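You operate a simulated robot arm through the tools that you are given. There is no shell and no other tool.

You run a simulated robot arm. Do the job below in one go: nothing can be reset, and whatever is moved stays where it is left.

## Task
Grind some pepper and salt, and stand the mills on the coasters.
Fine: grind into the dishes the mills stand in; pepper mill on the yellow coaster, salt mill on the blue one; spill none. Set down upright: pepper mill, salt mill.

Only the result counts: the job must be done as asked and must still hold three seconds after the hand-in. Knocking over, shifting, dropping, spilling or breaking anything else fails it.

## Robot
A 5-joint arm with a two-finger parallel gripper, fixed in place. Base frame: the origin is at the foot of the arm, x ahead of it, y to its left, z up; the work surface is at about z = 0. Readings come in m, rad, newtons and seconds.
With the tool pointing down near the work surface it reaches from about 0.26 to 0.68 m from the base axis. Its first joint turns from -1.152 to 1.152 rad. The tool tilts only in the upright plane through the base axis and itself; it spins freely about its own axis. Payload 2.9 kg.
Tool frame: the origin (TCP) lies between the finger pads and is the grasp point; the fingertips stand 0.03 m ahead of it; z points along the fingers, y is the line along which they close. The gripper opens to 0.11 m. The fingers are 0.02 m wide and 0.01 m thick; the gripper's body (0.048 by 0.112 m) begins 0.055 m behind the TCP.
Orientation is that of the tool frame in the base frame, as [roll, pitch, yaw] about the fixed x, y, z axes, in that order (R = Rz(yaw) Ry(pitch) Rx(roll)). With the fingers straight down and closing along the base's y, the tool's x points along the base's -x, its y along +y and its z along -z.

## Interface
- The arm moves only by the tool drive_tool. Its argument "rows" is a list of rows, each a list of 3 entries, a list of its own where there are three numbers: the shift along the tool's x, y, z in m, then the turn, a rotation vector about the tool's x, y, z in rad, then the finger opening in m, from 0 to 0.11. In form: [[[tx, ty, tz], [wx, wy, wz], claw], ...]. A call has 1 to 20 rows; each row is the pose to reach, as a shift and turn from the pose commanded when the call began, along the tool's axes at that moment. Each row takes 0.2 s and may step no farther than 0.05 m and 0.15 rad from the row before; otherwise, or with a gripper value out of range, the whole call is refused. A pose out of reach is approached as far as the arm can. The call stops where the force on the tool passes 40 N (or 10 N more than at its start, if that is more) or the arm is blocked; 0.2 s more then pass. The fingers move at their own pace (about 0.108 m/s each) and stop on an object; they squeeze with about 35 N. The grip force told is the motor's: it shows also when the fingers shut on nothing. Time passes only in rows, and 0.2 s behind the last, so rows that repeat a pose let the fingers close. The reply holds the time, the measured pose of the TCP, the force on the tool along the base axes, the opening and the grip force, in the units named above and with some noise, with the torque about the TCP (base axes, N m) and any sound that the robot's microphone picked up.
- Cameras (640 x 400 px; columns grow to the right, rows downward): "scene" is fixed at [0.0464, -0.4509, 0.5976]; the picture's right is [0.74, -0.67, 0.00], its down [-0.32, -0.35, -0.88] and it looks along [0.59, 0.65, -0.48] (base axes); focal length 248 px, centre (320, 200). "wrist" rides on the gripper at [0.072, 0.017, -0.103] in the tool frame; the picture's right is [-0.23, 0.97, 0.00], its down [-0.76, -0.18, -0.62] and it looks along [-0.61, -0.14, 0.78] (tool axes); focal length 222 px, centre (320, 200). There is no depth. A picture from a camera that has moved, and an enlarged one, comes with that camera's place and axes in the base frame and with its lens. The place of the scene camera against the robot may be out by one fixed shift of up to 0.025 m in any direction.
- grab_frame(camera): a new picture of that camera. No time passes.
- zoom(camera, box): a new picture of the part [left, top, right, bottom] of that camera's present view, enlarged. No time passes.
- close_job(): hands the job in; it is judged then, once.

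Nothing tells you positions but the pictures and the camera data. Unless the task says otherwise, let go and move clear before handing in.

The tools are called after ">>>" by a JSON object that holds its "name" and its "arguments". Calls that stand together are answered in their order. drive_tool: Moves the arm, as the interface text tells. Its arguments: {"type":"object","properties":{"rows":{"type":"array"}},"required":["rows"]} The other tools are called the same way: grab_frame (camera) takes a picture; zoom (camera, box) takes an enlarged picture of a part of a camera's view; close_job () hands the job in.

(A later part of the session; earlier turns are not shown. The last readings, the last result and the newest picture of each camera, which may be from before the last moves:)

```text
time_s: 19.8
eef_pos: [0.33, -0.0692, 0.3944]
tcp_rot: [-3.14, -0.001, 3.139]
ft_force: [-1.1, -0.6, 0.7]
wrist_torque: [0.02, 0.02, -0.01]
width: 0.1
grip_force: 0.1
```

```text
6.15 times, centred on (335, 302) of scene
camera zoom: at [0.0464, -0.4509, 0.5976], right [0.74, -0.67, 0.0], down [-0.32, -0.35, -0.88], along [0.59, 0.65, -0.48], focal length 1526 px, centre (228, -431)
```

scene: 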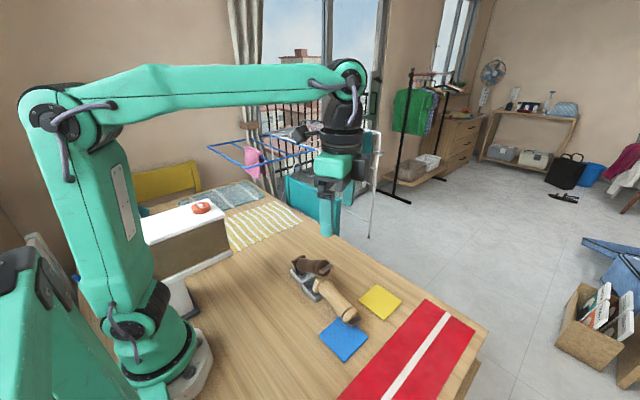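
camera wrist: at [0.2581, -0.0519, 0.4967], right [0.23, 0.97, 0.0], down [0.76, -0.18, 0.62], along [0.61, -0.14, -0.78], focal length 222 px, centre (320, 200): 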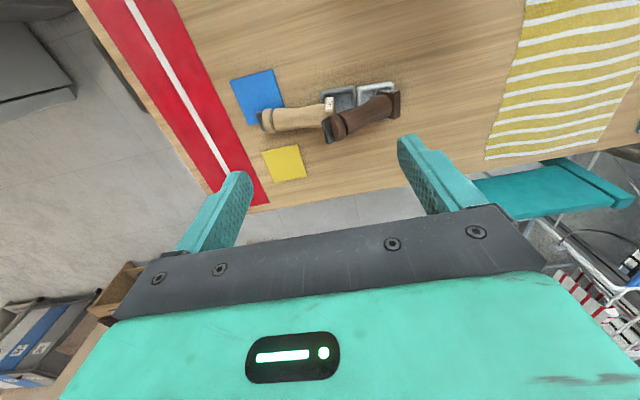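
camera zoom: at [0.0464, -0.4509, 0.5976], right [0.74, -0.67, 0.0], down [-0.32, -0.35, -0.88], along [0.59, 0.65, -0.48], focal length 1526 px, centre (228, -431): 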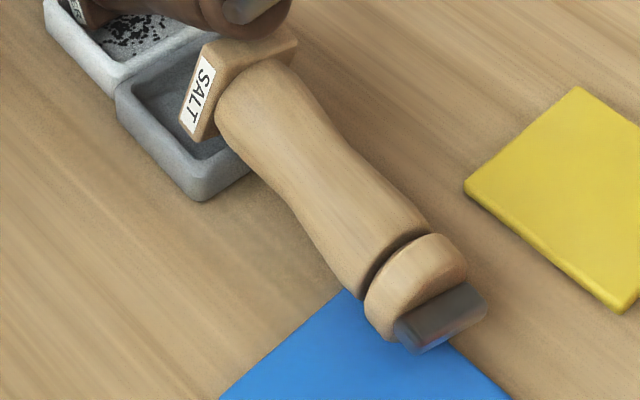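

I now have a picture of the mess. The pepper mill leans about 30° cap-up, with its base in the white dish and its cap on the salt mill's base; the salt mill lies nearly flat. The plan is to grip the pepper mill at its waist, lift it, tilt it upright and set it on the yellow coaster. First I'll hover over it with the fingers across it.

>>> {"name": "drive_tool", "arguments": {"rows": [[[-0.007, 0.006, 0.0], [0, 0, 0.13], 0.1], [[-0.014, 0.012, 0.0], [0, 0, 0.26], 0.1], [[-0.021, 0.017, 0.0], [0, 0, 0.39], 0.1], [[-0.028, 0.023, 0.0], [0, 0, 0.52], 0.1], [[-0.035, 0.029, 0.01], [0, 0, 0.65], 0.1], [[-0.042, 0.035, 0.02], [0, 0, 0.78], 0.1], [[-0.05, 0.04, 0.04], [0, 0, 0.92], 0.1], [[-0.057, 0.046, 0.06], [0, 0, 1.05], 0.1], [[-0.064, 0.052, 0.08], [0, 0, 1.18], 0.1], [[-0.071, 0.058, 0.1], [0, 0, 1.31], 0.1], [[-0.078, 0.063, 0.12], [0, 0, 1.44], 0.1], [[-0.085, 0.069, 0.14], [0, 0, 1.57], 0.1], [[-0.085, 0.069, 0.14], [0, 0, 1.57], 0.1]]}}

>>> {"name": "grab_frame", "arguments": {"camera": "wrist"}}

>>> {"name": "zoom", "arguments": {"camera": "wrist", "box": [240, 50, 400, 190]}}

```text
time_s: 22.6
eef_pos: [0.4165, 0.0006, 0.2553]
tcp_rot: [3.141, -0.001, 1.568]
ft_force: [0.0, 0.1, -0.4]
wrist_torque: [0.01, -0.02, 0.01]
width: 0.0999
grip_force: 0.1
```

```text
taken
camera wrist: at [0.4339, 0.0717, 0.3569], right [0.97, -0.23, 0.0], down [-0.18, -0.76, 0.62], along [-0.14, -0.61, -0.78], focal length 222 px, centre (320, 200)
```

wrist: 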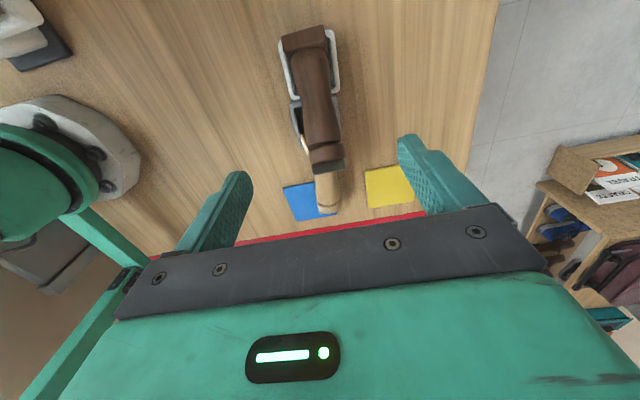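

```text
2.86 times, centred on (320, 120) of wrist
camera zoom: at [0.4339, 0.0717, 0.3569], right [0.97, -0.23, 0.0], down [-0.18, -0.76, 0.62], along [-0.14, -0.61, -0.78], focal length 635 px, centre (320, 429)
```

zoom: 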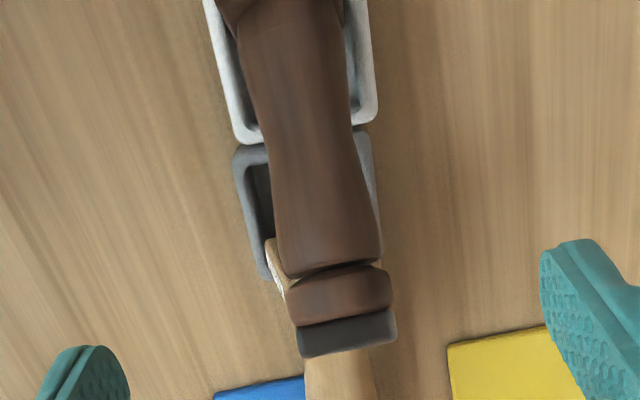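

The mill's axis lies along x ≈ 0.414, with its waist at about y = 0 and z ≈ 0.06. I'll descend part of the way and re-check.

>>> {"name": "drive_tool", "arguments": {"rows": [[[0, -0.002, 0.04], [0, 0, 0], 0.1], [[0, -0.002, 0.08], [0, 0, 0], 0.1], [[0, -0.002, 0.12], [0, 0, 0], 0.1], [[0, -0.002, 0.145], [0, 0, 0], 0.1], [[0, -0.002, 0.145], [0, 0, 0], 0.1]]}}

>>> {"name": "grab_frame", "arguments": {"camera": "wrist"}}

>>> {"name": "zoom", "arguments": {"camera": "scene", "box": [270, 220, 370, 320]}}

```text
time_s: 23.8
eef_pos: [0.4136, 0.0002, 0.109]
tcp_rot: [-3.141, 0.001, 1.568]
ft_force: [-0.7, -0.4, 0.6]
wrist_torque: [-0.01, 0.0, 0.0]
width: 0.1002
grip_force: 0.0
```

```text
taken
camera wrist: at [0.4314, 0.0719, 0.2114], right [0.97, -0.23, 0.0], down [-0.18, -0.76, 0.62], along [-0.14, -0.61, -0.78], focal length 222 px, centre (320, 200)
```

wrist: 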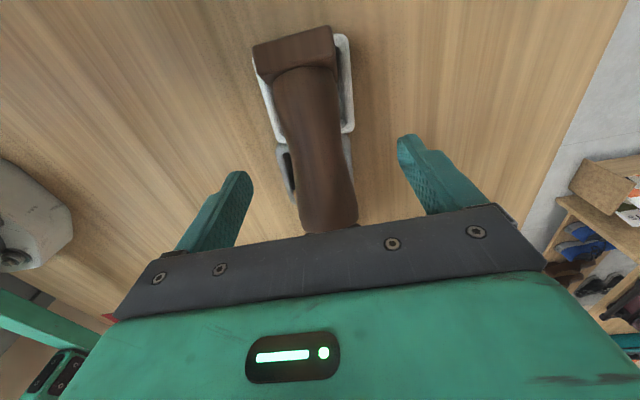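

```text
4.00 times, centred on (320, 270) of scene
camera zoom: at [0.0464, -0.4509, 0.5976], right [0.74, -0.67, 0.0], down [-0.32, -0.35, -0.88], along [0.59, 0.65, -0.48], focal length 992 px, centre (320, -80)
```

zoom: 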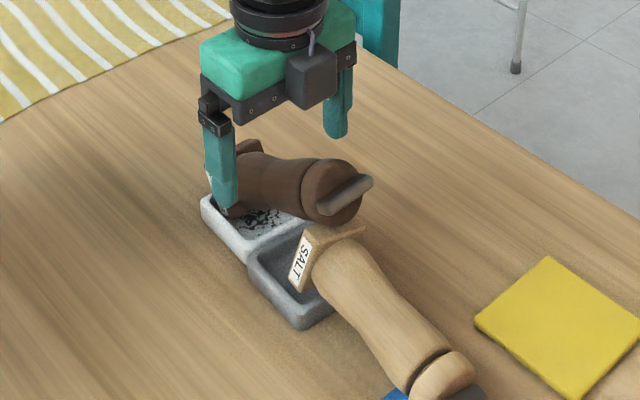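

There's a block on the gripper's far side that could come near the cap, so I'll grip a bit nearer the cap and higher. One closer look first.

>>> {"name": "zoom", "arguments": {"camera": "wrist", "box": [220, 20, 420, 240]}}

>>> {"name": "zoom", "arguments": {"camera": "scene", "box": [295, 220, 345, 290]}}

```text
1.82 times, centred on (320, 130) of wrist
camera zoom: at [0.4314, 0.0719, 0.2114], right [0.97, -0.23, 0.0], down [-0.18, -0.76, 0.62], along [-0.14, -0.61, -0.78], focal length 404 px, centre (320, 327)
```

zoom: 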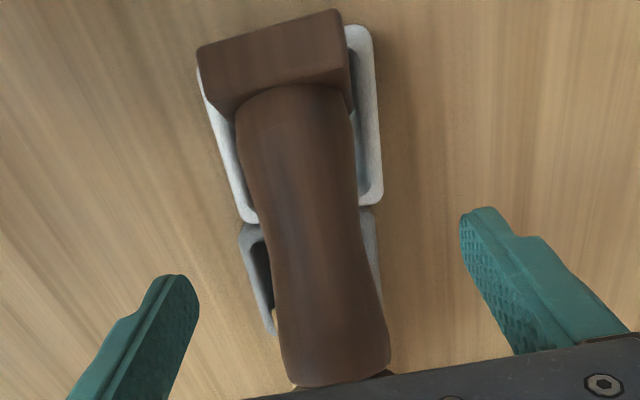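

```text
5.71 times, centred on (320, 255) of scene
camera zoom: at [0.0464, -0.4509, 0.5976], right [0.74, -0.67, 0.0], down [-0.32, -0.35, -0.88], along [0.59, 0.65, -0.48], focal length 1417 px, centre (320, -114)
```

zoom: 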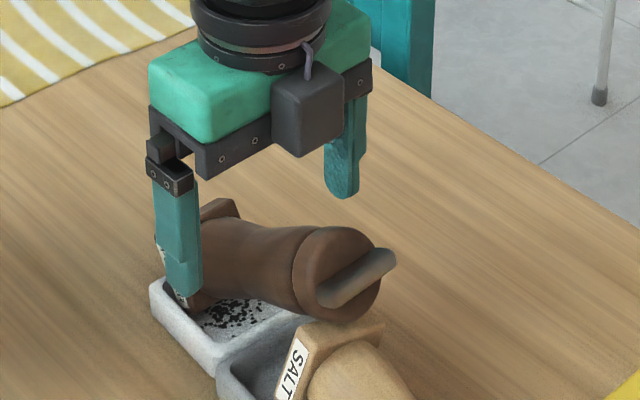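

The waist axis is at about x = 0.414. I'll move 12 mm towards the cap, go down to TCP z ≈ 0.083, and close.

>>> {"name": "drive_tool", "arguments": {"rows": [[[-0.012, 0, 0.0], [0, 0, 0], 0.1], [[-0.012, 0, 0.013], [0, 0, 0], 0.1], [[-0.012, 0, 0.026], [0, 0, 0], 0.1], [[-0.012, 0, 0.026], [0, 0, 0], 0.08]]}}

>>> {"name": "zoom", "arguments": {"camera": "scene", "box": [295, 220, 345, 290]}}

>>> {"name": "zoom", "arguments": {"camera": "wrist", "box": [220, 20, 420, 240]}}

```text
time_s: 24.8
eef_pos: [0.4135, -0.0138, 0.0825]
tcp_rot: [-3.14, 0.001, 1.569]
ft_force: [0.4, 0.6, -0.3]
wrist_torque: [-0.01, -0.01, 0.01]
width: 0.08
grip_force: 0.1
```

```text
5.71 times, centred on (320, 255) of scene
camera zoom: at [0.0464, -0.4509, 0.5976], right [0.74, -0.67, 0.0], down [-0.32, -0.35, -0.88], along [0.59, 0.65, -0.48], focal length 1417 px, centre (320, -114)
```

zoom: 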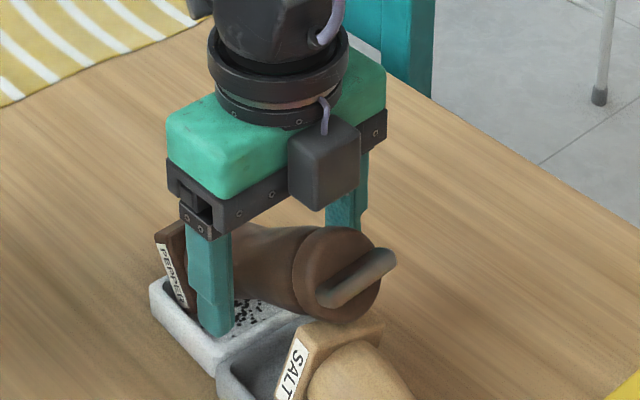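

```text
1.82 times, centred on (320, 130) of wrist
camera zoom: at [0.4314, 0.0597, 0.1853], right [0.97, -0.23, 0.0], down [-0.18, -0.76, 0.62], along [-0.14, -0.61, -0.78], focal length 404 px, centre (320, 327)
```

zoom: 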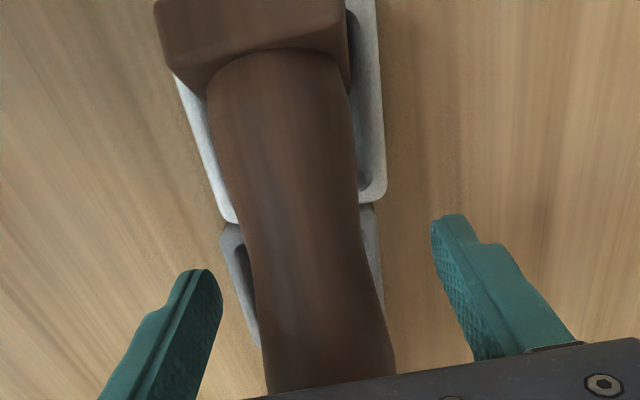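

The fingers straddle the pepper mill's waist with clearance to the cap. Closing now.

>>> {"name": "drive_tool", "arguments": {"rows": [[[0, 0, 0], [0, 0, 0], 0.06], [[0, 0, 0], [0, 0, 0], 0.045], [[0, 0, 0], [0, 0, 0], 0.0], [[0, 0, 0], [0, 0, 0], 0.0]]}}

>>> {"name": "zoom", "arguments": {"camera": "scene", "box": [285, 220, 345, 300]}}

>>> {"name": "zoom", "arguments": {"camera": "wrist", "box": [220, 20, 420, 240]}}

```text
time_s: 25.8
eef_pos: [0.4125, -0.0119, 0.0838]
tcp_rot: [3.141, 0.0, 1.569]
ft_force: [0.0, 0.8, 0.3]
wrist_torque: [0.08, 0.05, 0.12]
width: 0.0438
grip_force: 35.0
```

```text
5.00 times, centred on (315, 260) of scene
camera zoom: at [0.0464, -0.4509, 0.5976], right [0.74, -0.67, 0.0], down [-0.32, -0.35, -0.88], along [0.59, 0.65, -0.48], focal length 1240 px, centre (345, -100)
```

zoom: 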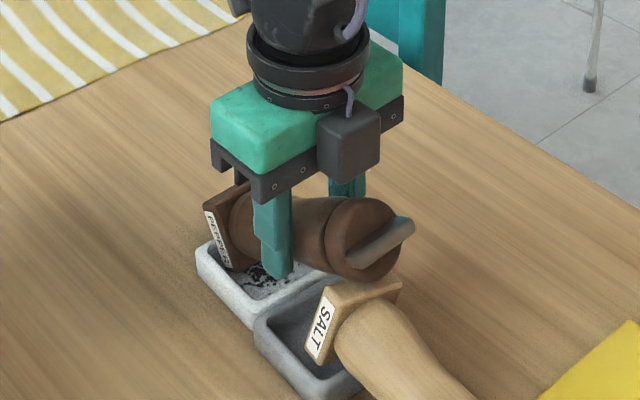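

```text
1.82 times, centred on (320, 130) of wrist
camera zoom: at [0.4314, 0.0597, 0.1854], right [0.97, -0.23, 0.0], down [-0.18, -0.76, 0.62], along [-0.14, -0.61, -0.78], focal length 404 px, centre (320, 327)
```

zoom: 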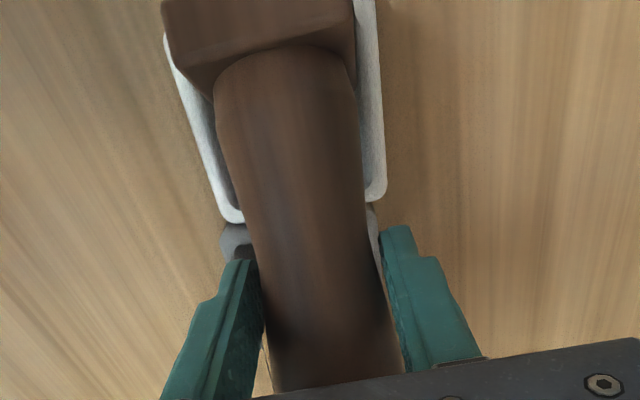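

The mill is gripped (43.8 mm). I'll lift slowly straight up.

>>> {"name": "drive_tool", "arguments": {"rows": [[[0, 0, -0.01], [0, 0, 0], 0.0], [[0, 0, -0.025], [0, 0, 0], 0.0], [[0, 0, -0.05], [0, 0, 0], 0.0], [[0, 0, -0.08], [0, 0, 0], 0.0], [[0, 0, -0.11], [0, 0, 0], 0.0], [[0, 0, -0.14], [0, 0, 0], 0.0], [[0, 0, -0.17], [0, 0, 0], 0.0], [[0, 0, -0.17], [0, 0, 0], 0.0]]}}

>>> {"name": "zoom", "arguments": {"camera": "scene", "box": [270, 160, 390, 320]}}

>>> {"name": "grab_frame", "arguments": {"camera": "wrist"}}

```text
time_s: 27.6
eef_pos: [0.4138, -0.0128, 0.2533]
tcp_rot: [3.141, -0.001, 1.569]
ft_force: [-0.3, 1.3, -2.6]
wrist_torque: [-0.01, 0.18, 0.1]
width: 0.0437
grip_force: 35.2
```

```text
2.50 times, centred on (330, 240) of scene
camera zoom: at [0.0464, -0.4509, 0.5976], right [0.74, -0.67, 0.0], down [-0.32, -0.35, -0.88], along [0.59, 0.65, -0.48], focal length 620 px, centre (295, 100)
```

zoom: 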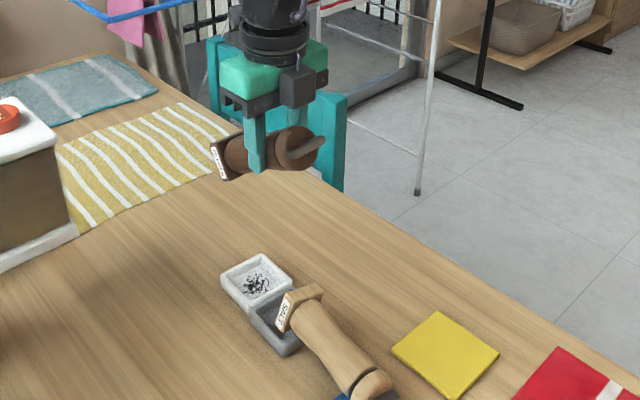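

```text
taken
camera wrist: at [0.4315, 0.059, 0.3563], right [0.97, -0.23, 0.0], down [-0.18, -0.76, 0.62], along [-0.14, -0.61, -0.78], focal length 222 px, centre (320, 200)
```

wrist: 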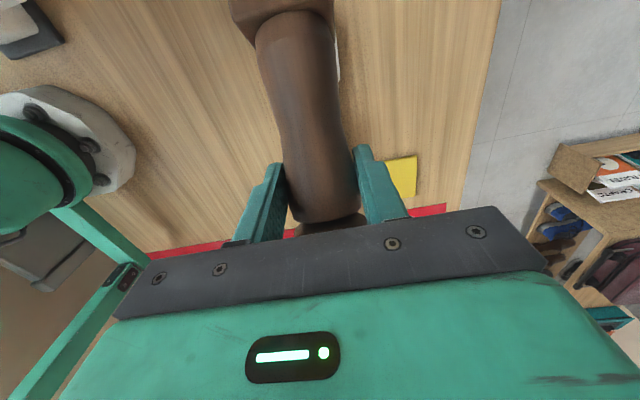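

The pepper mill is in hand, clear of the dishes. Next I'll carry it above the yellow coaster while spinning the tool so that the cap points radially outward.

>>> {"name": "drive_tool", "arguments": {"rows": [[[-0.0155, 0.008, -0.003], [0, 0, -0.1], 0.0], [[-0.031, 0.016, -0.006], [0, 0, -0.2], 0.0], [[-0.0465, 0.024, -0.009], [0, 0, -0.3], 0.0], [[-0.062, 0.032, -0.012], [0, 0, -0.4], 0.0], [[-0.0775, 0.04, -0.015], [0, 0, -0.5], 0.0], [[-0.093, 0.0475, -0.018], [0, 0, -0.6], 0.0], [[-0.1085, 0.0555, -0.021], [0, 0, -0.7], 0.0], [[-0.124, 0.0635, -0.024], [0, 0, -0.8], 0.0], [[-0.1395, 0.0715, -0.027], [0, 0, -0.9], 0.0], [[-0.155, 0.079, -0.03], [0, 0, -1.0], 0.0], [[-0.1705, 0.087, -0.03], [0, 0, -1.1], 0.0], [[-0.186, 0.095, -0.03], [0, 0, -1.2], 0.0], [[-0.186, 0.095, -0.03], [0, 0, -1.2], 0.0]]}}

>>> {"name": "grab_frame", "arguments": {"camera": "wrist"}}

>>> {"name": "grab_frame", "arguments": {"camera": "scene"}}

```text
time_s: 30.4
eef_pos: [0.5064, -0.1987, 0.2819]
tcp_rot: [3.141, 0.0, 2.77]
ft_force: [0.1, 0.4, -3.1]
wrist_torque: [-0.01, -0.09, -0.03]
width: 0.0438
grip_force: 34.7
```

```text
taken
camera wrist: at [0.4475, -0.1568, 0.385], right [0.57, 0.82, 0.0], down [0.65, -0.44, 0.62], along [0.51, -0.35, -0.78], focal length 222 px, centre (320, 200)
```

wrist: 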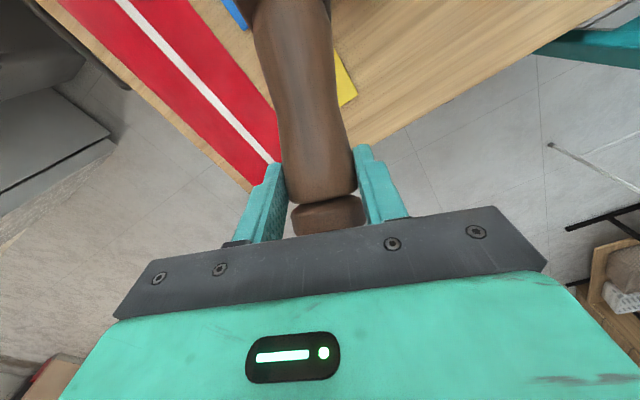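

```text
taken
```

scene: 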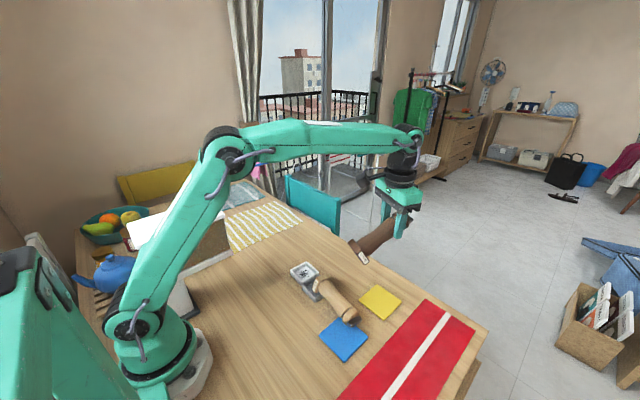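

The mill hangs near the yellow coaster with its cap outward. Next I'll tilt the tool outward in small steps to bring the mill upright, checking the reach as I go.

>>> {"name": "drive_tool", "arguments": {"rows": [[[0, 0, 0], [0, -0.1, 0], 0.0], [[0, 0, 0], [0, -0.2, 0], 0.0], [[0, 0, 0], [0, -0.3, 0], 0.0], [[0, 0, 0], [0, -0.4, 0], 0.0]]}}

>>> {"name": "grab_frame", "arguments": {"camera": "scene"}}

```text
time_s: 31.4
eef_pos: [0.509, -0.1984, 0.283]
tcp_rot: [3.141, 0.402, 2.768]
ft_force: [0.0, -0.1, -1.7]
wrist_torque: [-0.02, -0.02, 0.0]
width: 0.0439
grip_force: 35.2
```

```text
taken
```

scene: 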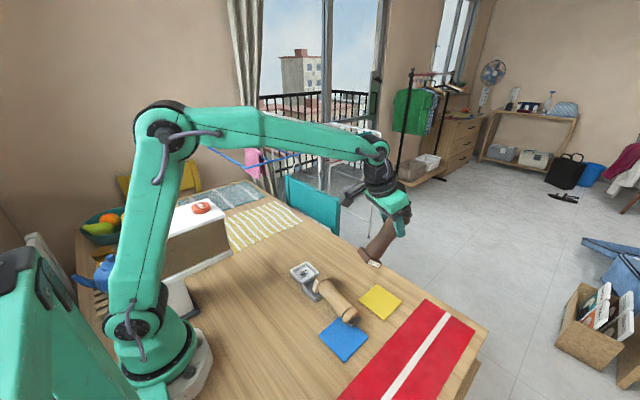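

The tilt is working as expected. I'll continue to about 1.0 rad in total and check the mill's uprightness.

>>> {"name": "drive_tool", "arguments": {"rows": [[[0, 0, 0], [0, -0.1, 0], 0.0], [[0, 0, 0], [0, -0.2, 0], 0.0], [[0, 0, 0], [0, -0.3, 0], 0.0], [[0, 0, 0], [0, -0.4, 0], 0.0], [[0, 0, 0], [0, -0.5, 0], 0.0], [[0, 0, 0], [0, -0.6, 0], 0.0], [[0, 0, 0], [0, -0.6, 0], 0.0]]}}

>>> {"name": "grab_frame", "arguments": {"camera": "scene"}}

>>> {"name": "grab_frame", "arguments": {"camera": "wrist"}}

>>> {"name": "zoom", "arguments": {"camera": "scene", "box": [340, 150, 440, 300]}}

```text
time_s: 33.0
eef_pos: [0.5089, -0.1996, 0.2835]
tcp_rot: [3.141, 1.003, 2.768]
ft_force: [0.0, 0.6, -2.7]
wrist_torque: [0.02, -0.01, 0.0]
width: 0.0435
grip_force: 34.8
```

```text
taken
```

scene: 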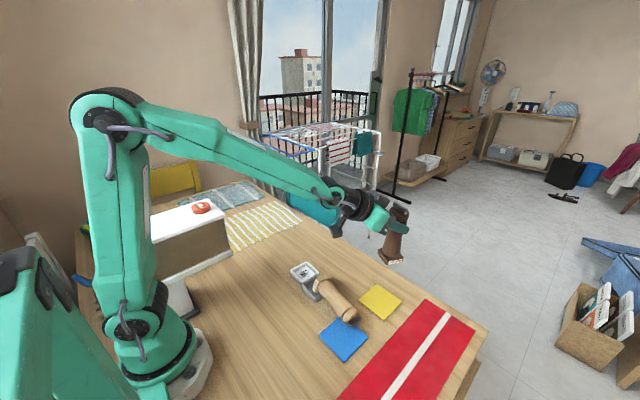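

```text
taken
camera wrist: at [0.3979, -0.1375, 0.277], right [0.47, 0.86, 0.19], down [-0.17, -0.12, 0.98], along [0.87, -0.49, 0.09], focal length 222 px, centre (320, 200)
```

wrist: 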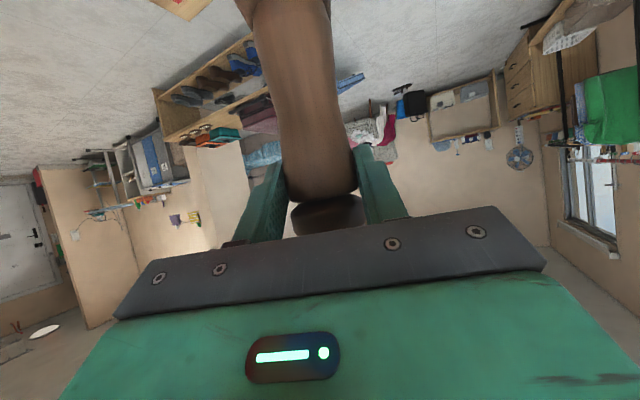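

```text
2.67 times, centred on (390, 225) of scene
camera zoom: at [0.0464, -0.4509, 0.5976], right [0.74, -0.67, 0.0], down [-0.32, -0.35, -0.88], along [0.59, 0.65, -0.48], focal length 661 px, centre (133, 133)
```

zoom: 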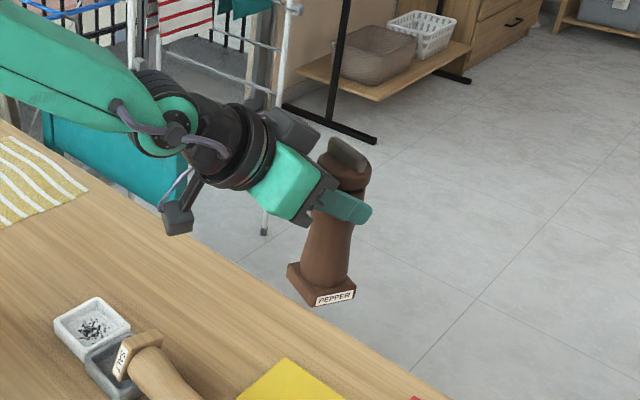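

The mill is almost upright in the hand. I'll zoom in to judge the residual tilt.

>>> {"name": "zoom", "arguments": {"camera": "scene", "box": [370, 190, 430, 275]}}

>>> {"name": "zoom", "arguments": {"camera": "wrist", "box": [220, 0, 420, 240]}}

```text
4.71 times, centred on (400, 232) of scene
camera zoom: at [0.0464, -0.4509, 0.5976], right [0.74, -0.67, 0.0], down [-0.32, -0.35, -0.88], along [0.59, 0.65, -0.48], focal length 1167 px, centre (-56, 47)
```

zoom: 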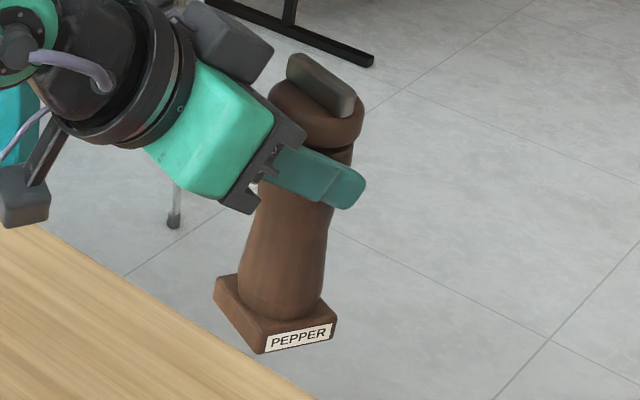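

```text
1.67 times, centred on (320, 120) of wrist
camera zoom: at [0.3979, -0.1375, 0.277], right [0.47, 0.86, 0.19], down [-0.17, -0.12, 0.98], along [0.87, -0.49, 0.09], focal length 370 px, centre (320, 333)
```

zoom: 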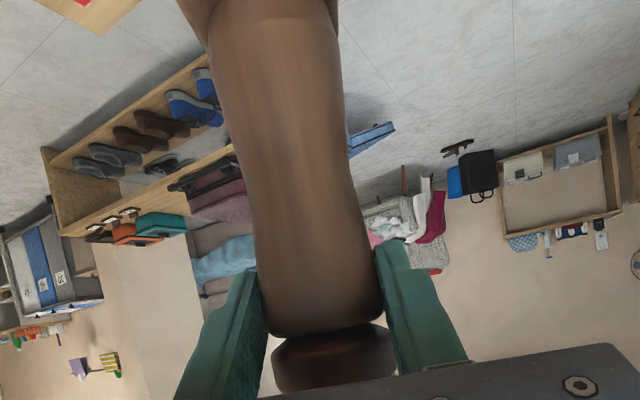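

The mill leans outward by only about 2°, so I'll add 0.03 rad of tilt. Its axis sits about 13 mm outward of the TCP and its foot about 0.12 m below. I'll lower it to roughly 3 cm above the yellow coaster and check.

>>> {"name": "drive_tool", "arguments": {"rows": [[[0.029, 0, 0.015], [0, -0.01, 0], 0.0], [[0.058, 0, 0.03], [0, -0.02, 0], 0.0], [[0.087, 0, 0.045], [0, -0.03, 0], 0.0], [[0.116, 0, 0.06], [0, -0.03, 0], 0.0], [[0.116, 0, 0.06], [0, -0.03, 0], 0.0]]}}

>>> {"name": "grab_frame", "arguments": {"camera": "scene"}}

>>> {"name": "zoom", "arguments": {"camera": "scene", "box": [330, 220, 430, 330]}}

```text
time_s: 34.2
eef_pos: [0.4976, -0.1943, 0.1529]
tcp_rot: [3.141, 1.03, 2.769]
ft_force: [-0.3, -0.3, -2.3]
wrist_torque: [0.03, 0.03, 0.01]
width: 0.0437
grip_force: 35.2
```

```text
taken
```

scene: 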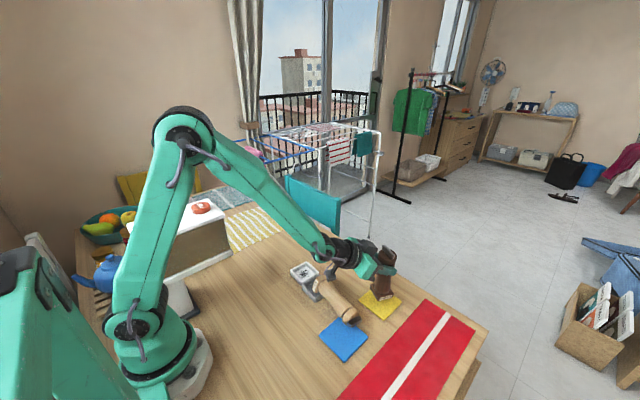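

```text
3.64 times, centred on (380, 275) of scene
camera zoom: at [0.0464, -0.4509, 0.5976], right [0.74, -0.67, 0.0], down [-0.32, -0.35, -0.88], along [0.59, 0.65, -0.48], focal length 902 px, centre (102, -73)
```

zoom: 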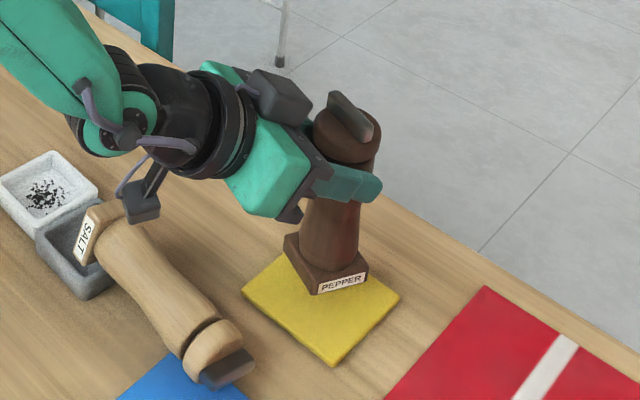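

The pepper mill is upright and centred over the yellow coaster. I'll lower it in small steps until I feel contact.

>>> {"name": "drive_tool", "arguments": {"rows": [[[0.0077, 0, 0.0046], [0, 0, 0], 0.0], [[0.0154, 0, 0.0093], [0, 0, 0], 0.0], [[0.018, 0, 0.0108], [0, 0, 0], 0.0]]}}

>>> {"name": "zoom", "arguments": {"camera": "scene", "box": [350, 230, 410, 330]}}

```text
time_s: 35.0
eef_pos: [0.4981, -0.1937, 0.1341]
tcp_rot: [3.141, 1.029, 2.767]
ft_force: [-0.4, 0.3, -1.6]
wrist_torque: [0.04, 0.05, -0.02]
width: 0.0439
grip_force: 35.4
```

```text
4.00 times, centred on (380, 280) of scene
camera zoom: at [0.0464, -0.4509, 0.5976], right [0.74, -0.67, 0.0], down [-0.32, -0.35, -0.88], along [0.59, 0.65, -0.48], focal length 992 px, centre (80, -120)
```

zoom: 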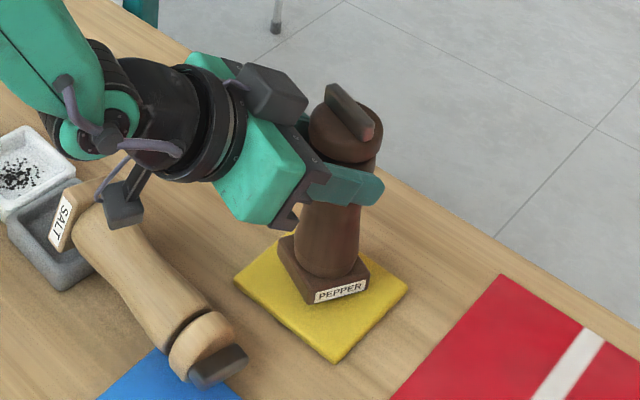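

There's no contact yet. I'll lower in finer steps.

>>> {"name": "drive_tool", "arguments": {"rows": [[[0.0017, 0, 0.001], [0, 0, 0], 0.0], [[0.0034, 0, 0.002], [0, 0, 0], 0.0]]}}

>>> {"name": "drive_tool", "arguments": {"rows": [[[0.0017, 0, 0.001], [0, 0, 0], 0.0]]}}

>>> {"name": "zoom", "arguments": {"camera": "scene", "box": [360, 260, 410, 325]}}

```text
time_s: 35.6
eef_pos: [0.4982, -0.1941, 0.1292]
tcp_rot: [3.14, 1.029, 2.769]
ft_force: [0.3, -0.5, -2.9]
wrist_torque: [0.02, 0.09, -0.02]
width: 0.0437
grip_force: 35.1
```

```text
time_s: 36.0
eef_pos: [0.4976, -0.194, 0.1258]
tcp_rot: [-3.141, 1.03, 2.768]
ft_force: [0.3, -0.6, -2.1]
wrist_torque: [0.0, 0.01, 0.0]
width: 0.0438
grip_force: 34.8
```

```text
6.15 times, centred on (385, 292) of scene
camera zoom: at [0.0464, -0.4509, 0.5976], right [0.74, -0.67, 0.0], down [-0.32, -0.35, -0.88], along [0.59, 0.65, -0.48], focal length 1526 px, centre (-80, -369)
```

zoom: 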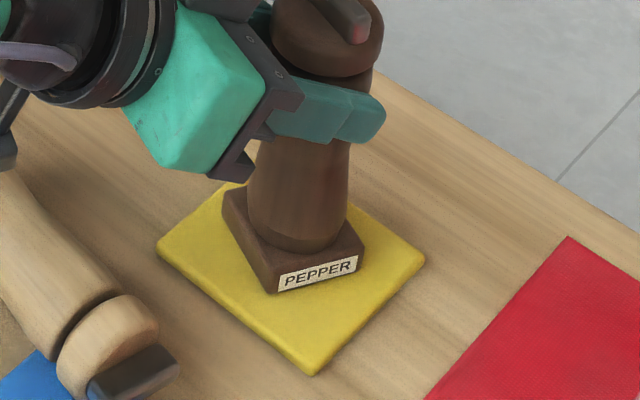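

The mill hovers just above the coaster, about 8 mm off towards the far corner. I'll raise 3 mm and nudge it to the centre before setting it down.

>>> {"name": "drive_tool", "arguments": {"rows": [[[-0.0026, 0, -0.0015], [0, 0, 0], 0.0], [[0.0, -0.0035, -0.0037], [0.0055, 0, 0.0033], 0.0], [[0.0, -0.007, -0.0058], [0.0111, 0, 0.0067], 0.0], [[0.0, -0.007, -0.0058], [0.0111, 0, 0.0067], 0.0]]}}

>>> {"name": "zoom", "arguments": {"camera": "scene", "box": [360, 260, 410, 325]}}

```text
time_s: 37.0
eef_pos: [0.4893, -0.1989, 0.1284]
tcp_rot: [-3.141, 1.03, 2.756]
ft_force: [-0.3, -0.1, -2.0]
wrist_torque: [0.01, 0.01, 0.01]
width: 0.0437
grip_force: 35.0
```

```text
6.15 times, centred on (385, 292) of scene
camera zoom: at [0.0464, -0.4509, 0.5976], right [0.74, -0.67, 0.0], down [-0.32, -0.35, -0.88], along [0.59, 0.65, -0.48], focal length 1526 px, centre (-80, -369)
```

zoom: 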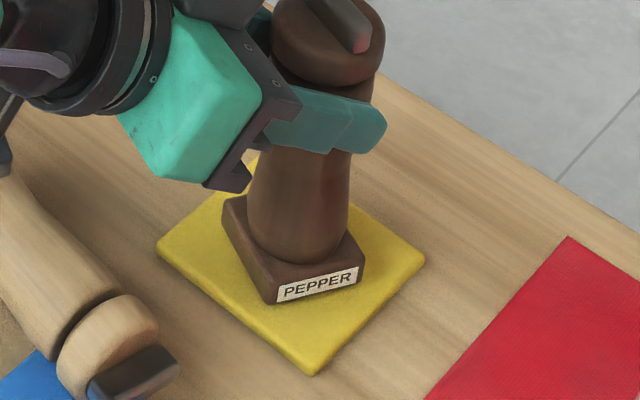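

It's centred now. I'll lower until contact.

>>> {"name": "drive_tool", "arguments": {"rows": [[[0.0017, 0, 0.001], [0, 0, 0], 0.0], [[0.0034, 0, 0.002], [0, 0, 0], 0.0]]}}

>>> {"name": "drive_tool", "arguments": {"rows": [[[0.0017, 0, 0.001], [0, 0, 0], 0.0]]}}

>>> {"name": "drive_tool", "arguments": {"rows": [[[0.0012, 0, 0.0007], [0, 0, 0], 0.0]]}}

>>> {"name": "zoom", "arguments": {"camera": "scene", "box": [360, 260, 410, 325]}}

```text
time_s: 37.6
eef_pos: [0.49, -0.198, 0.1263]
tcp_rot: [-3.141, 1.031, 2.756]
ft_force: [-0.3, 1.4, -0.2]
wrist_torque: [0.19, 0.01, 0.11]
width: 0.0435
grip_force: 35.1
```

```text
time_s: 38.0
eef_pos: [0.4896, -0.1997, 0.1257]
tcp_rot: [3.14, 1.035, 2.755]
ft_force: [-4.1, 2.7, 10.0]
wrist_torque: [0.62, -0.01, 0.41]
width: 0.0438
grip_force: 34.7
```

```text
time_s: 38.4
eef_pos: [0.4906, -0.1986, 0.1248]
tcp_rot: [-3.141, 1.037, 2.757]
ft_force: [-4.6, -0.9, 17.5]
wrist_torque: [-0.55, 0.09, -0.16]
width: 0.0437
grip_force: 34.5
```

```text
6.15 times, centred on (385, 292) of scene
camera zoom: at [0.0463, -0.4508, 0.5977], right [0.74, -0.67, 0.0], down [-0.32, -0.35, -0.88], along [0.59, 0.65, -0.48], focal length 1526 px, centre (-80, -369)
```

zoom: 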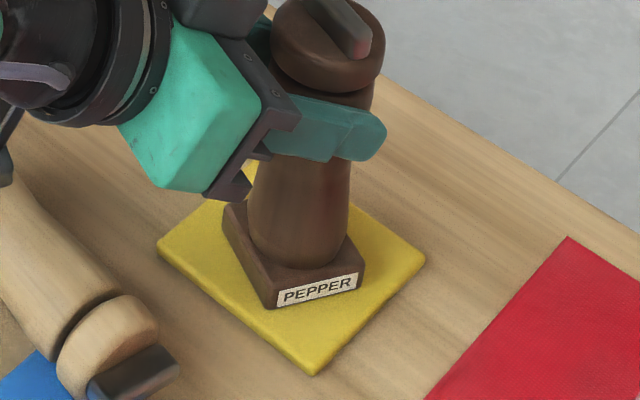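

There's contact (about 17 N, a bit firm). I'll ease off 2 mm and then open the fingers.

>>> {"name": "drive_tool", "arguments": {"rows": [[[-0.0017, 0, -0.001], [0, 0, 0], 0.0], [[-0.0017, 0, -0.001], [0, 0, 0], 0.0]]}}

```text
time_s: 39.0
eef_pos: [0.4897, -0.1988, 0.124]
tcp_rot: [3.142, 1.03, 2.757]
ft_force: [3.5, -1.3, 4.7]
wrist_torque: [-0.47, -0.44, 0.02]
width: 0.0435
grip_force: 35.0
```

>>> {"name": "drive_tool", "arguments": {"rows": [[[0, 0, 0], [0, 0, 0], 0.046], [[0, 0, 0], [0, 0, 0], 0.05], [[0, 0, 0], [0, 0, 0], 0.06], [[0, 0, 0], [0, 0, 0], 0.08], [[0, 0, 0], [0, 0, 0], 0.08]]}}

>>> {"name": "zoom", "arguments": {"camera": "scene", "box": [350, 240, 410, 325]}}

>>> {"name": "grab_frame", "arguments": {"camera": "wrist"}}

```text
time_s: 40.2
eef_pos: [0.489, -0.1981, 0.1253]
tcp_rot: [3.141, 1.029, 2.756]
ft_force: [-0.2, 0.2, -0.9]
wrist_torque: [-0.03, 0.01, 0.02]
width: 0.08
grip_force: 0.0
```

```text
4.71 times, centred on (380, 282) of scene
camera zoom: at [0.0464, -0.4509, 0.5976], right [0.74, -0.67, 0.0], down [-0.32, -0.35, -0.88], along [0.59, 0.65, -0.48], focal length 1167 px, centre (38, -188)
```

zoom: 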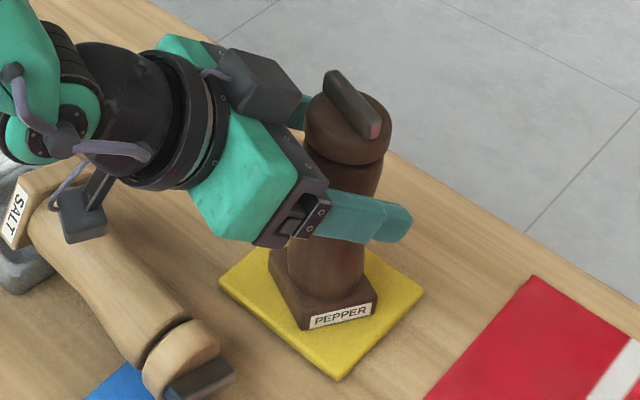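

```text
taken
camera wrist: at [0.3801, -0.1361, 0.1144], right [0.47, 0.86, 0.19], down [-0.2, -0.11, 0.97], along [0.86, -0.5, 0.12], focal length 222 px, centre (320, 200)
```

wrist: 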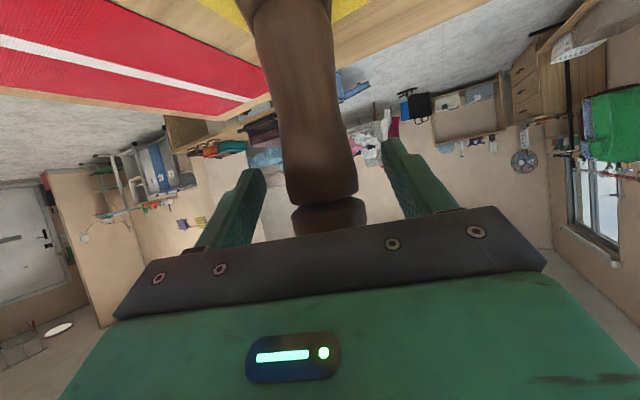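

The pepper mill stands upright on the yellow coaster. I'll withdraw straight back along the fingers, then rise.

>>> {"name": "drive_tool", "arguments": {"rows": [[[0, 0, -0.02], [0, 0, 0], 0.09], [[0, 0, -0.04], [0, 0, 0], 0.09], [[0, 0, -0.06], [0, 0, 0], 0.09], [[0, 0, -0.085], [0, 0, 0], 0.09], [[-0.026, 0, -0.1], [0, 0, 0], 0.09], [[-0.052, 0, -0.116], [0, 0, 0], 0.09], [[-0.078, 0, -0.131], [0, 0, 0], 0.09], [[-0.103, 0, -0.147], [0, 0, 0], 0.09]]}}

>>> {"name": "grab_frame", "arguments": {"camera": "scene"}}

```text
time_s: 42.0
eef_pos: [0.4214, -0.1718, 0.2887]
tcp_rot: [-3.139, 1.03, 2.756]
ft_force: [-0.5, 0.0, -0.5]
wrist_torque: [0.0, -0.02, 0.02]
width: 0.0899
grip_force: 0.1
```

```text
taken
```

scene: 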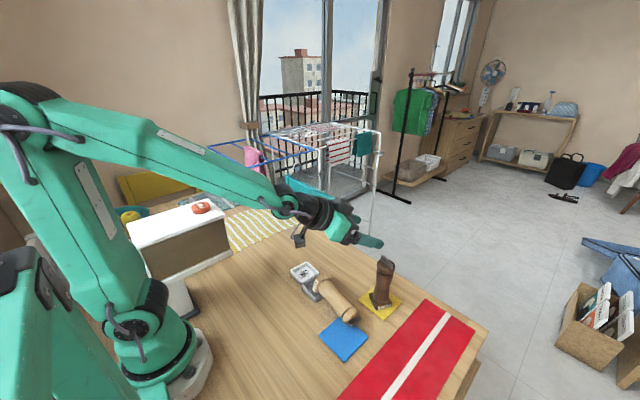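

The pepper mill is standing. For the salt mill I'll grip it near the cap, stand it upright on free table further out where a full tilt can be reached, then carry it by the top to its dish. First I'll bring the tool back to vertical.

>>> {"name": "drive_tool", "arguments": {"rows": [[[0, 0, 0], [0, 0.13, 0], 0.09], [[0, 0, 0], [0, 0.26, 0], 0.09], [[0, 0, 0], [0, 0.39, 0], 0.09], [[0, 0, 0], [0, 0.52, 0], 0.09], [[0, 0, 0], [0, 0.65, 0], 0.09], [[0, 0, 0], [0, 0.78, 0], 0.09], [[0, 0, 0], [0, 0.91, 0], 0.09], [[0, 0, 0], [0, 1.03, 0], 0.09], [[0, 0, 0], [0, 1.03, 0], 0.09]]}}

>>> {"name": "grab_frame", "arguments": {"camera": "wrist"}}

>>> {"name": "zoom", "arguments": {"camera": "scene", "box": [280, 240, 420, 340]}}

```text
time_s: 44.0
eef_pos: [0.4222, -0.17, 0.2892]
tcp_rot: [3.141, -0.001, 2.756]
ft_force: [-0.3, -0.1, 0.6]
wrist_torque: [0.01, 0.02, 0.01]
width: 0.09
grip_force: 0.0
```

```text
taken
camera wrist: at [0.362, -0.1289, 0.3909], right [0.58, 0.82, 0.0], down [0.64, -0.45, 0.62], along [0.51, -0.36, -0.78], focal length 222 px, centre (320, 200)
```

wrist: 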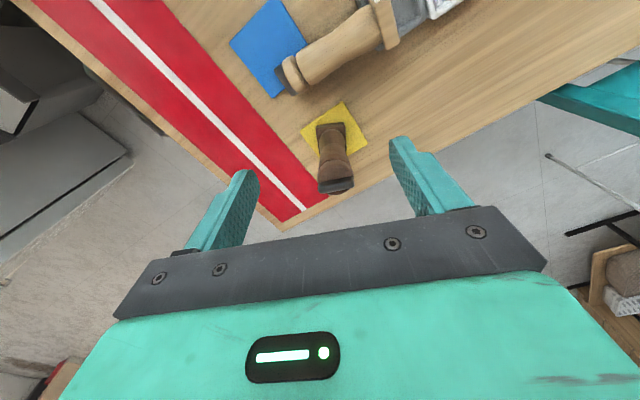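

```text
4.00 times, centred on (350, 290) of scene
camera zoom: at [0.0464, -0.4509, 0.5976], right [0.74, -0.67, 0.0], down [-0.32, -0.35, -0.88], along [0.59, 0.65, -0.48], focal length 992 px, centre (200, -160)
```

zoom: 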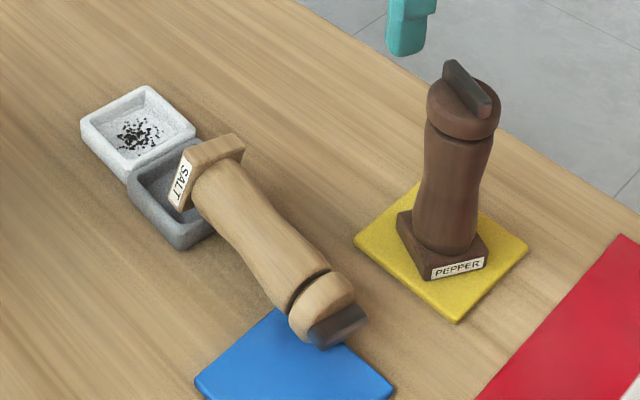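

>>> {"name": "drive_tool", "arguments": {"rows": [[[0.003, 0, 0], [0, 0, 0.126], 0.09], [[0.006, 0, 0], [0, 0, 0.252], 0.09], [[0.009, 0, 0], [0, 0, 0.378], 0.09], [[0.012, -0.001, 0], [0, 0, 0.504], 0.09], [[0.015, -0.001, 0], [0, 0, 0.63], 0.09], [[0.018, -0.001, 0], [0, 0, 0.756], 0.09], [[0.021, -0.001, 0], [0, 0, 0.882], 0.09], [[0.024, -0.001, 0.01], [0, 0, 1.008], 0.09], [[0.027, -0.0015, 0.03], [0, 0, 1.134], 0.09], [[0.0307, -0.0016, 0.06], [0, 0, 1.256], 0.09], [[0.0307, -0.0016, 0.08], [0, 0, 1.256], 0.09], [[0.0307, -0.0016, 0.08], [0, 0, 1.256], 0.09]]}}

>>> {"name": "grab_frame", "arguments": {"camera": "wrist"}}

>>> {"name": "zoom", "arguments": {"camera": "wrist", "box": [220, 0, 420, 240]}}

>>> {"name": "zoom", "arguments": {"camera": "scene", "box": [280, 200, 420, 340]}}

```text
time_s: 46.6
eef_pos: [0.3923, -0.1611, 0.2084]
tcp_rot: [-3.141, 0.0, 1.5]
ft_force: [0.0, -0.3, 0.2]
wrist_torque: [0.0, 0.0, 0.01]
width: 0.0902
grip_force: 0.0
```

```text
taken
camera wrist: at [0.4158, -0.0904, 0.3098], right [0.96, -0.3, 0.0], down [-0.23, -0.75, 0.62], along [-0.18, -0.6, -0.78], focal length 222 px, centre (320, 200)
```

wrist: 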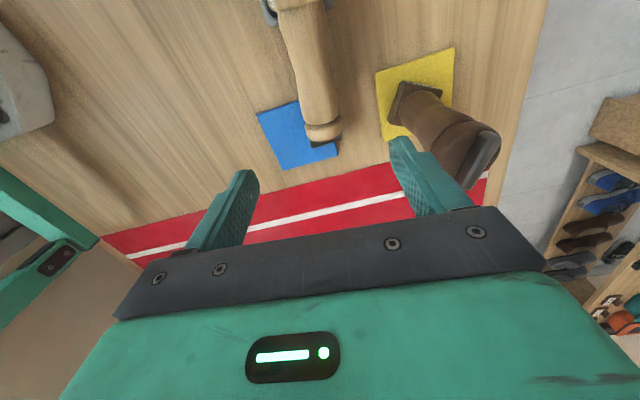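

```text
1.67 times, centred on (320, 120) of wrist
camera zoom: at [0.4158, -0.0904, 0.3098], right [0.96, -0.3, 0.0], down [-0.23, -0.75, 0.62], along [-0.18, -0.6, -0.78], focal length 370 px, centre (320, 333)
```

zoom: 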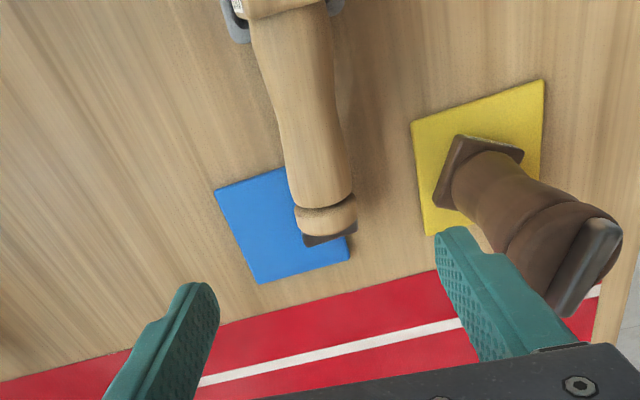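

```text
2.86 times, centred on (350, 270) of scene
camera zoom: at [0.0464, -0.4509, 0.5976], right [0.74, -0.67, 0.0], down [-0.32, -0.35, -0.88], along [0.59, 0.65, -0.48], focal length 709 px, centre (234, 0)
```

zoom: 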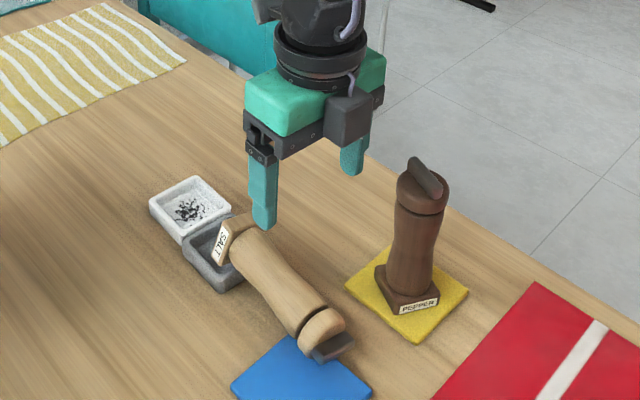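

The salt mill's grip point near the cap is at about (0.393, -0.167), with the axis at z ≈ 0.037. I'll descend partway and verify.

>>> {"name": "drive_tool", "arguments": {"rows": [[[-0.003, 0.0005, 0.035], [0, 0, 0.015], 0.09], [[-0.006, 0.001, 0.07], [0, 0, 0.03], 0.09], [[-0.006, 0.001, 0.11], [0, 0, 0.03], 0.09], [[-0.006, 0.001, 0.11], [0, 0, 0.03], 0.09]]}}

>>> {"name": "zoom", "arguments": {"camera": "wrist", "box": [220, 0, 420, 240]}}

>>> {"name": "zoom", "arguments": {"camera": "scene", "box": [300, 240, 380, 340]}}

```text
time_s: 47.6
eef_pos: [0.3939, -0.1663, 0.0982]
tcp_rot: [-3.141, 0.0, 1.469]
ft_force: [-0.7, 0.1, -1.0]
wrist_torque: [-0.01, 0.0, 0.03]
width: 0.09
grip_force: 0.1
```

```text
1.67 times, centred on (320, 120) of wrist
camera zoom: at [0.4184, -0.0978, 0.2006], right [0.95, -0.32, 0.0], down [-0.25, -0.74, 0.62], along [-0.2, -0.59, -0.78], focal length 370 px, centre (320, 333)
```

zoom: 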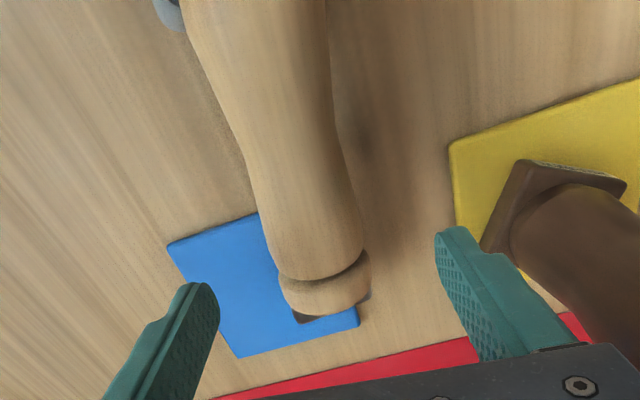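

```text
4.00 times, centred on (340, 290) of scene
camera zoom: at [0.0464, -0.4509, 0.5976], right [0.74, -0.67, 0.0], down [-0.32, -0.35, -0.88], along [0.59, 0.65, -0.48], focal length 992 px, centre (240, -160)
```

zoom: 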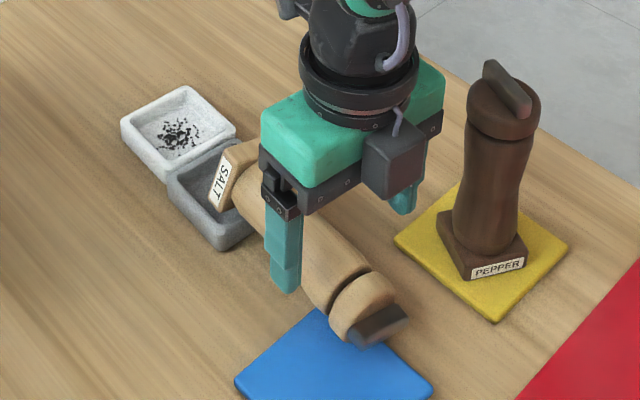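

It's well aligned, with only a 2 mm sideways correction needed. I'll lower to z ≈ 0.052 and close.

>>> {"name": "drive_tool", "arguments": {"rows": [[[0, -0.002, 0.02], [0, 0, 0], 0.09], [[0, -0.002, 0.046], [0, 0, 0], 0.09], [[0, -0.002, 0.046], [0, 0, 0], 0.06], [[0, -0.002, 0.046], [0, 0, 0], 0.046], [[0, -0.002, 0.046], [0, 0, 0], 0.0], [[0, -0.002, 0.046], [0, 0, 0], 0.0]]}}

>>> {"name": "zoom", "arguments": {"camera": "wrist", "box": [220, 0, 420, 240]}}

>>> {"name": "zoom", "arguments": {"camera": "scene", "box": [300, 240, 380, 340]}}

```text
time_s: 49.0
eef_pos: [0.3901, -0.1669, 0.0518]
tcp_rot: [-3.141, 0.0, 1.47]
ft_force: [0.3, -0.8, -0.4]
wrist_torque: [-0.13, 0.01, 0.02]
width: 0.043
grip_force: 34.6
```

```text
1.67 times, centred on (320, 120) of wrist
camera zoom: at [0.4158, -0.0973, 0.1546], right [0.95, -0.32, 0.0], down [-0.25, -0.74, 0.62], along [-0.2, -0.59, -0.78], focal length 370 px, centre (320, 333)
```

zoom: 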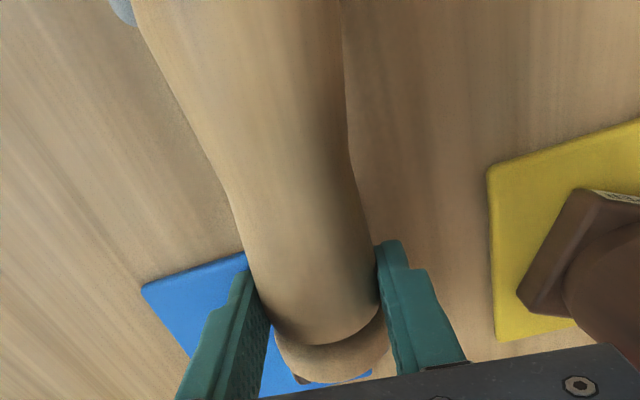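

```text
4.00 times, centred on (340, 290) of scene
camera zoom: at [0.0464, -0.4509, 0.5976], right [0.74, -0.67, 0.0], down [-0.32, -0.35, -0.88], along [0.59, 0.65, -0.48], focal length 992 px, centre (240, -160)
```

zoom: 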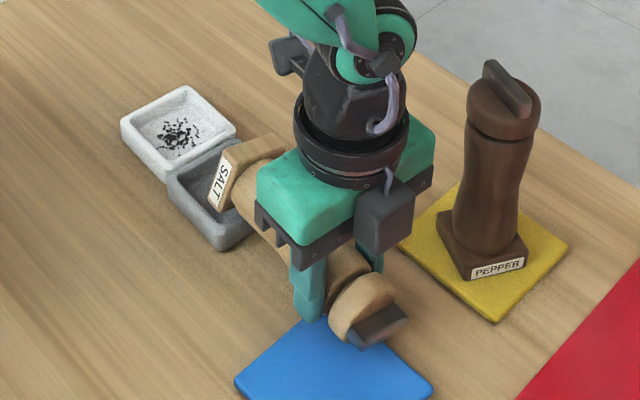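

The salt mill is gripped (43 mm). Lifting straight up.

>>> {"name": "drive_tool", "arguments": {"rows": [[[0, 0, -0.01], [0, 0, 0], 0.0], [[0, 0, -0.025], [0, 0, 0], 0.0], [[0, 0, -0.05], [0, 0, 0], 0.0], [[0, 0, -0.08], [0, 0, 0], 0.0], [[0, 0, -0.115], [0, 0, 0], 0.0], [[0, 0, -0.15], [0, 0, 0], 0.0], [[0, 0, -0.19], [0, 0, 0], 0.0], [[0, 0, -0.23], [0, 0, 0], 0.0], [[0, 0, -0.23], [0, 0, 0], 0.0]]}}

>>> {"name": "grab_frame", "arguments": {"camera": "wrist"}}

>>> {"name": "zoom", "arguments": {"camera": "scene", "box": [260, 130, 420, 350]}}

```text
time_s: 51.0
eef_pos: [0.3928, -0.1659, 0.2824]
tcp_rot: [-3.141, 0.001, 1.468]
ft_force: [0.0, 0.3, -3.1]
wrist_torque: [-0.12, 0.01, -0.01]
width: 0.0431
grip_force: 34.7
```

```text
taken
camera wrist: at [0.4169, -0.0966, 0.3847], right [0.95, -0.32, 0.0], down [-0.25, -0.74, 0.62], along [-0.2, -0.59, -0.78], focal length 222 px, centre (320, 200)
```

wrist: 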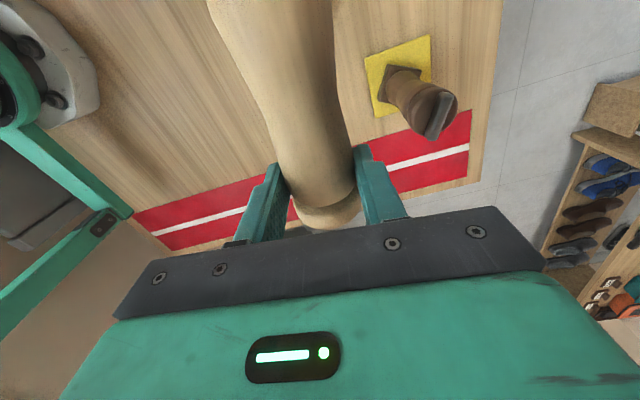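

```text
1.82 times, centred on (340, 240) of scene
camera zoom: at [0.0464, -0.4509, 0.5976], right [0.74, -0.67, 0.0], down [-0.32, -0.35, -0.88], along [0.59, 0.65, -0.48], focal length 451 px, centre (284, 127)
```

zoom: 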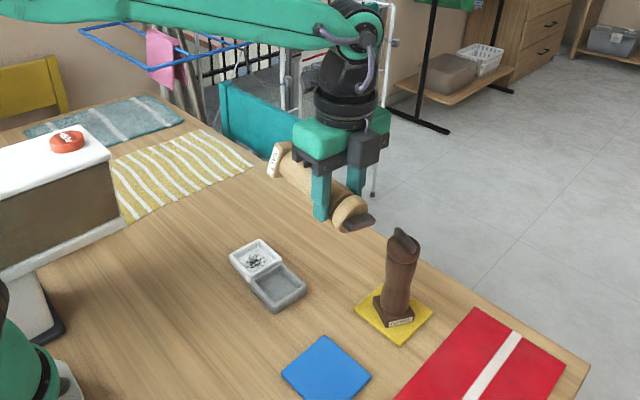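

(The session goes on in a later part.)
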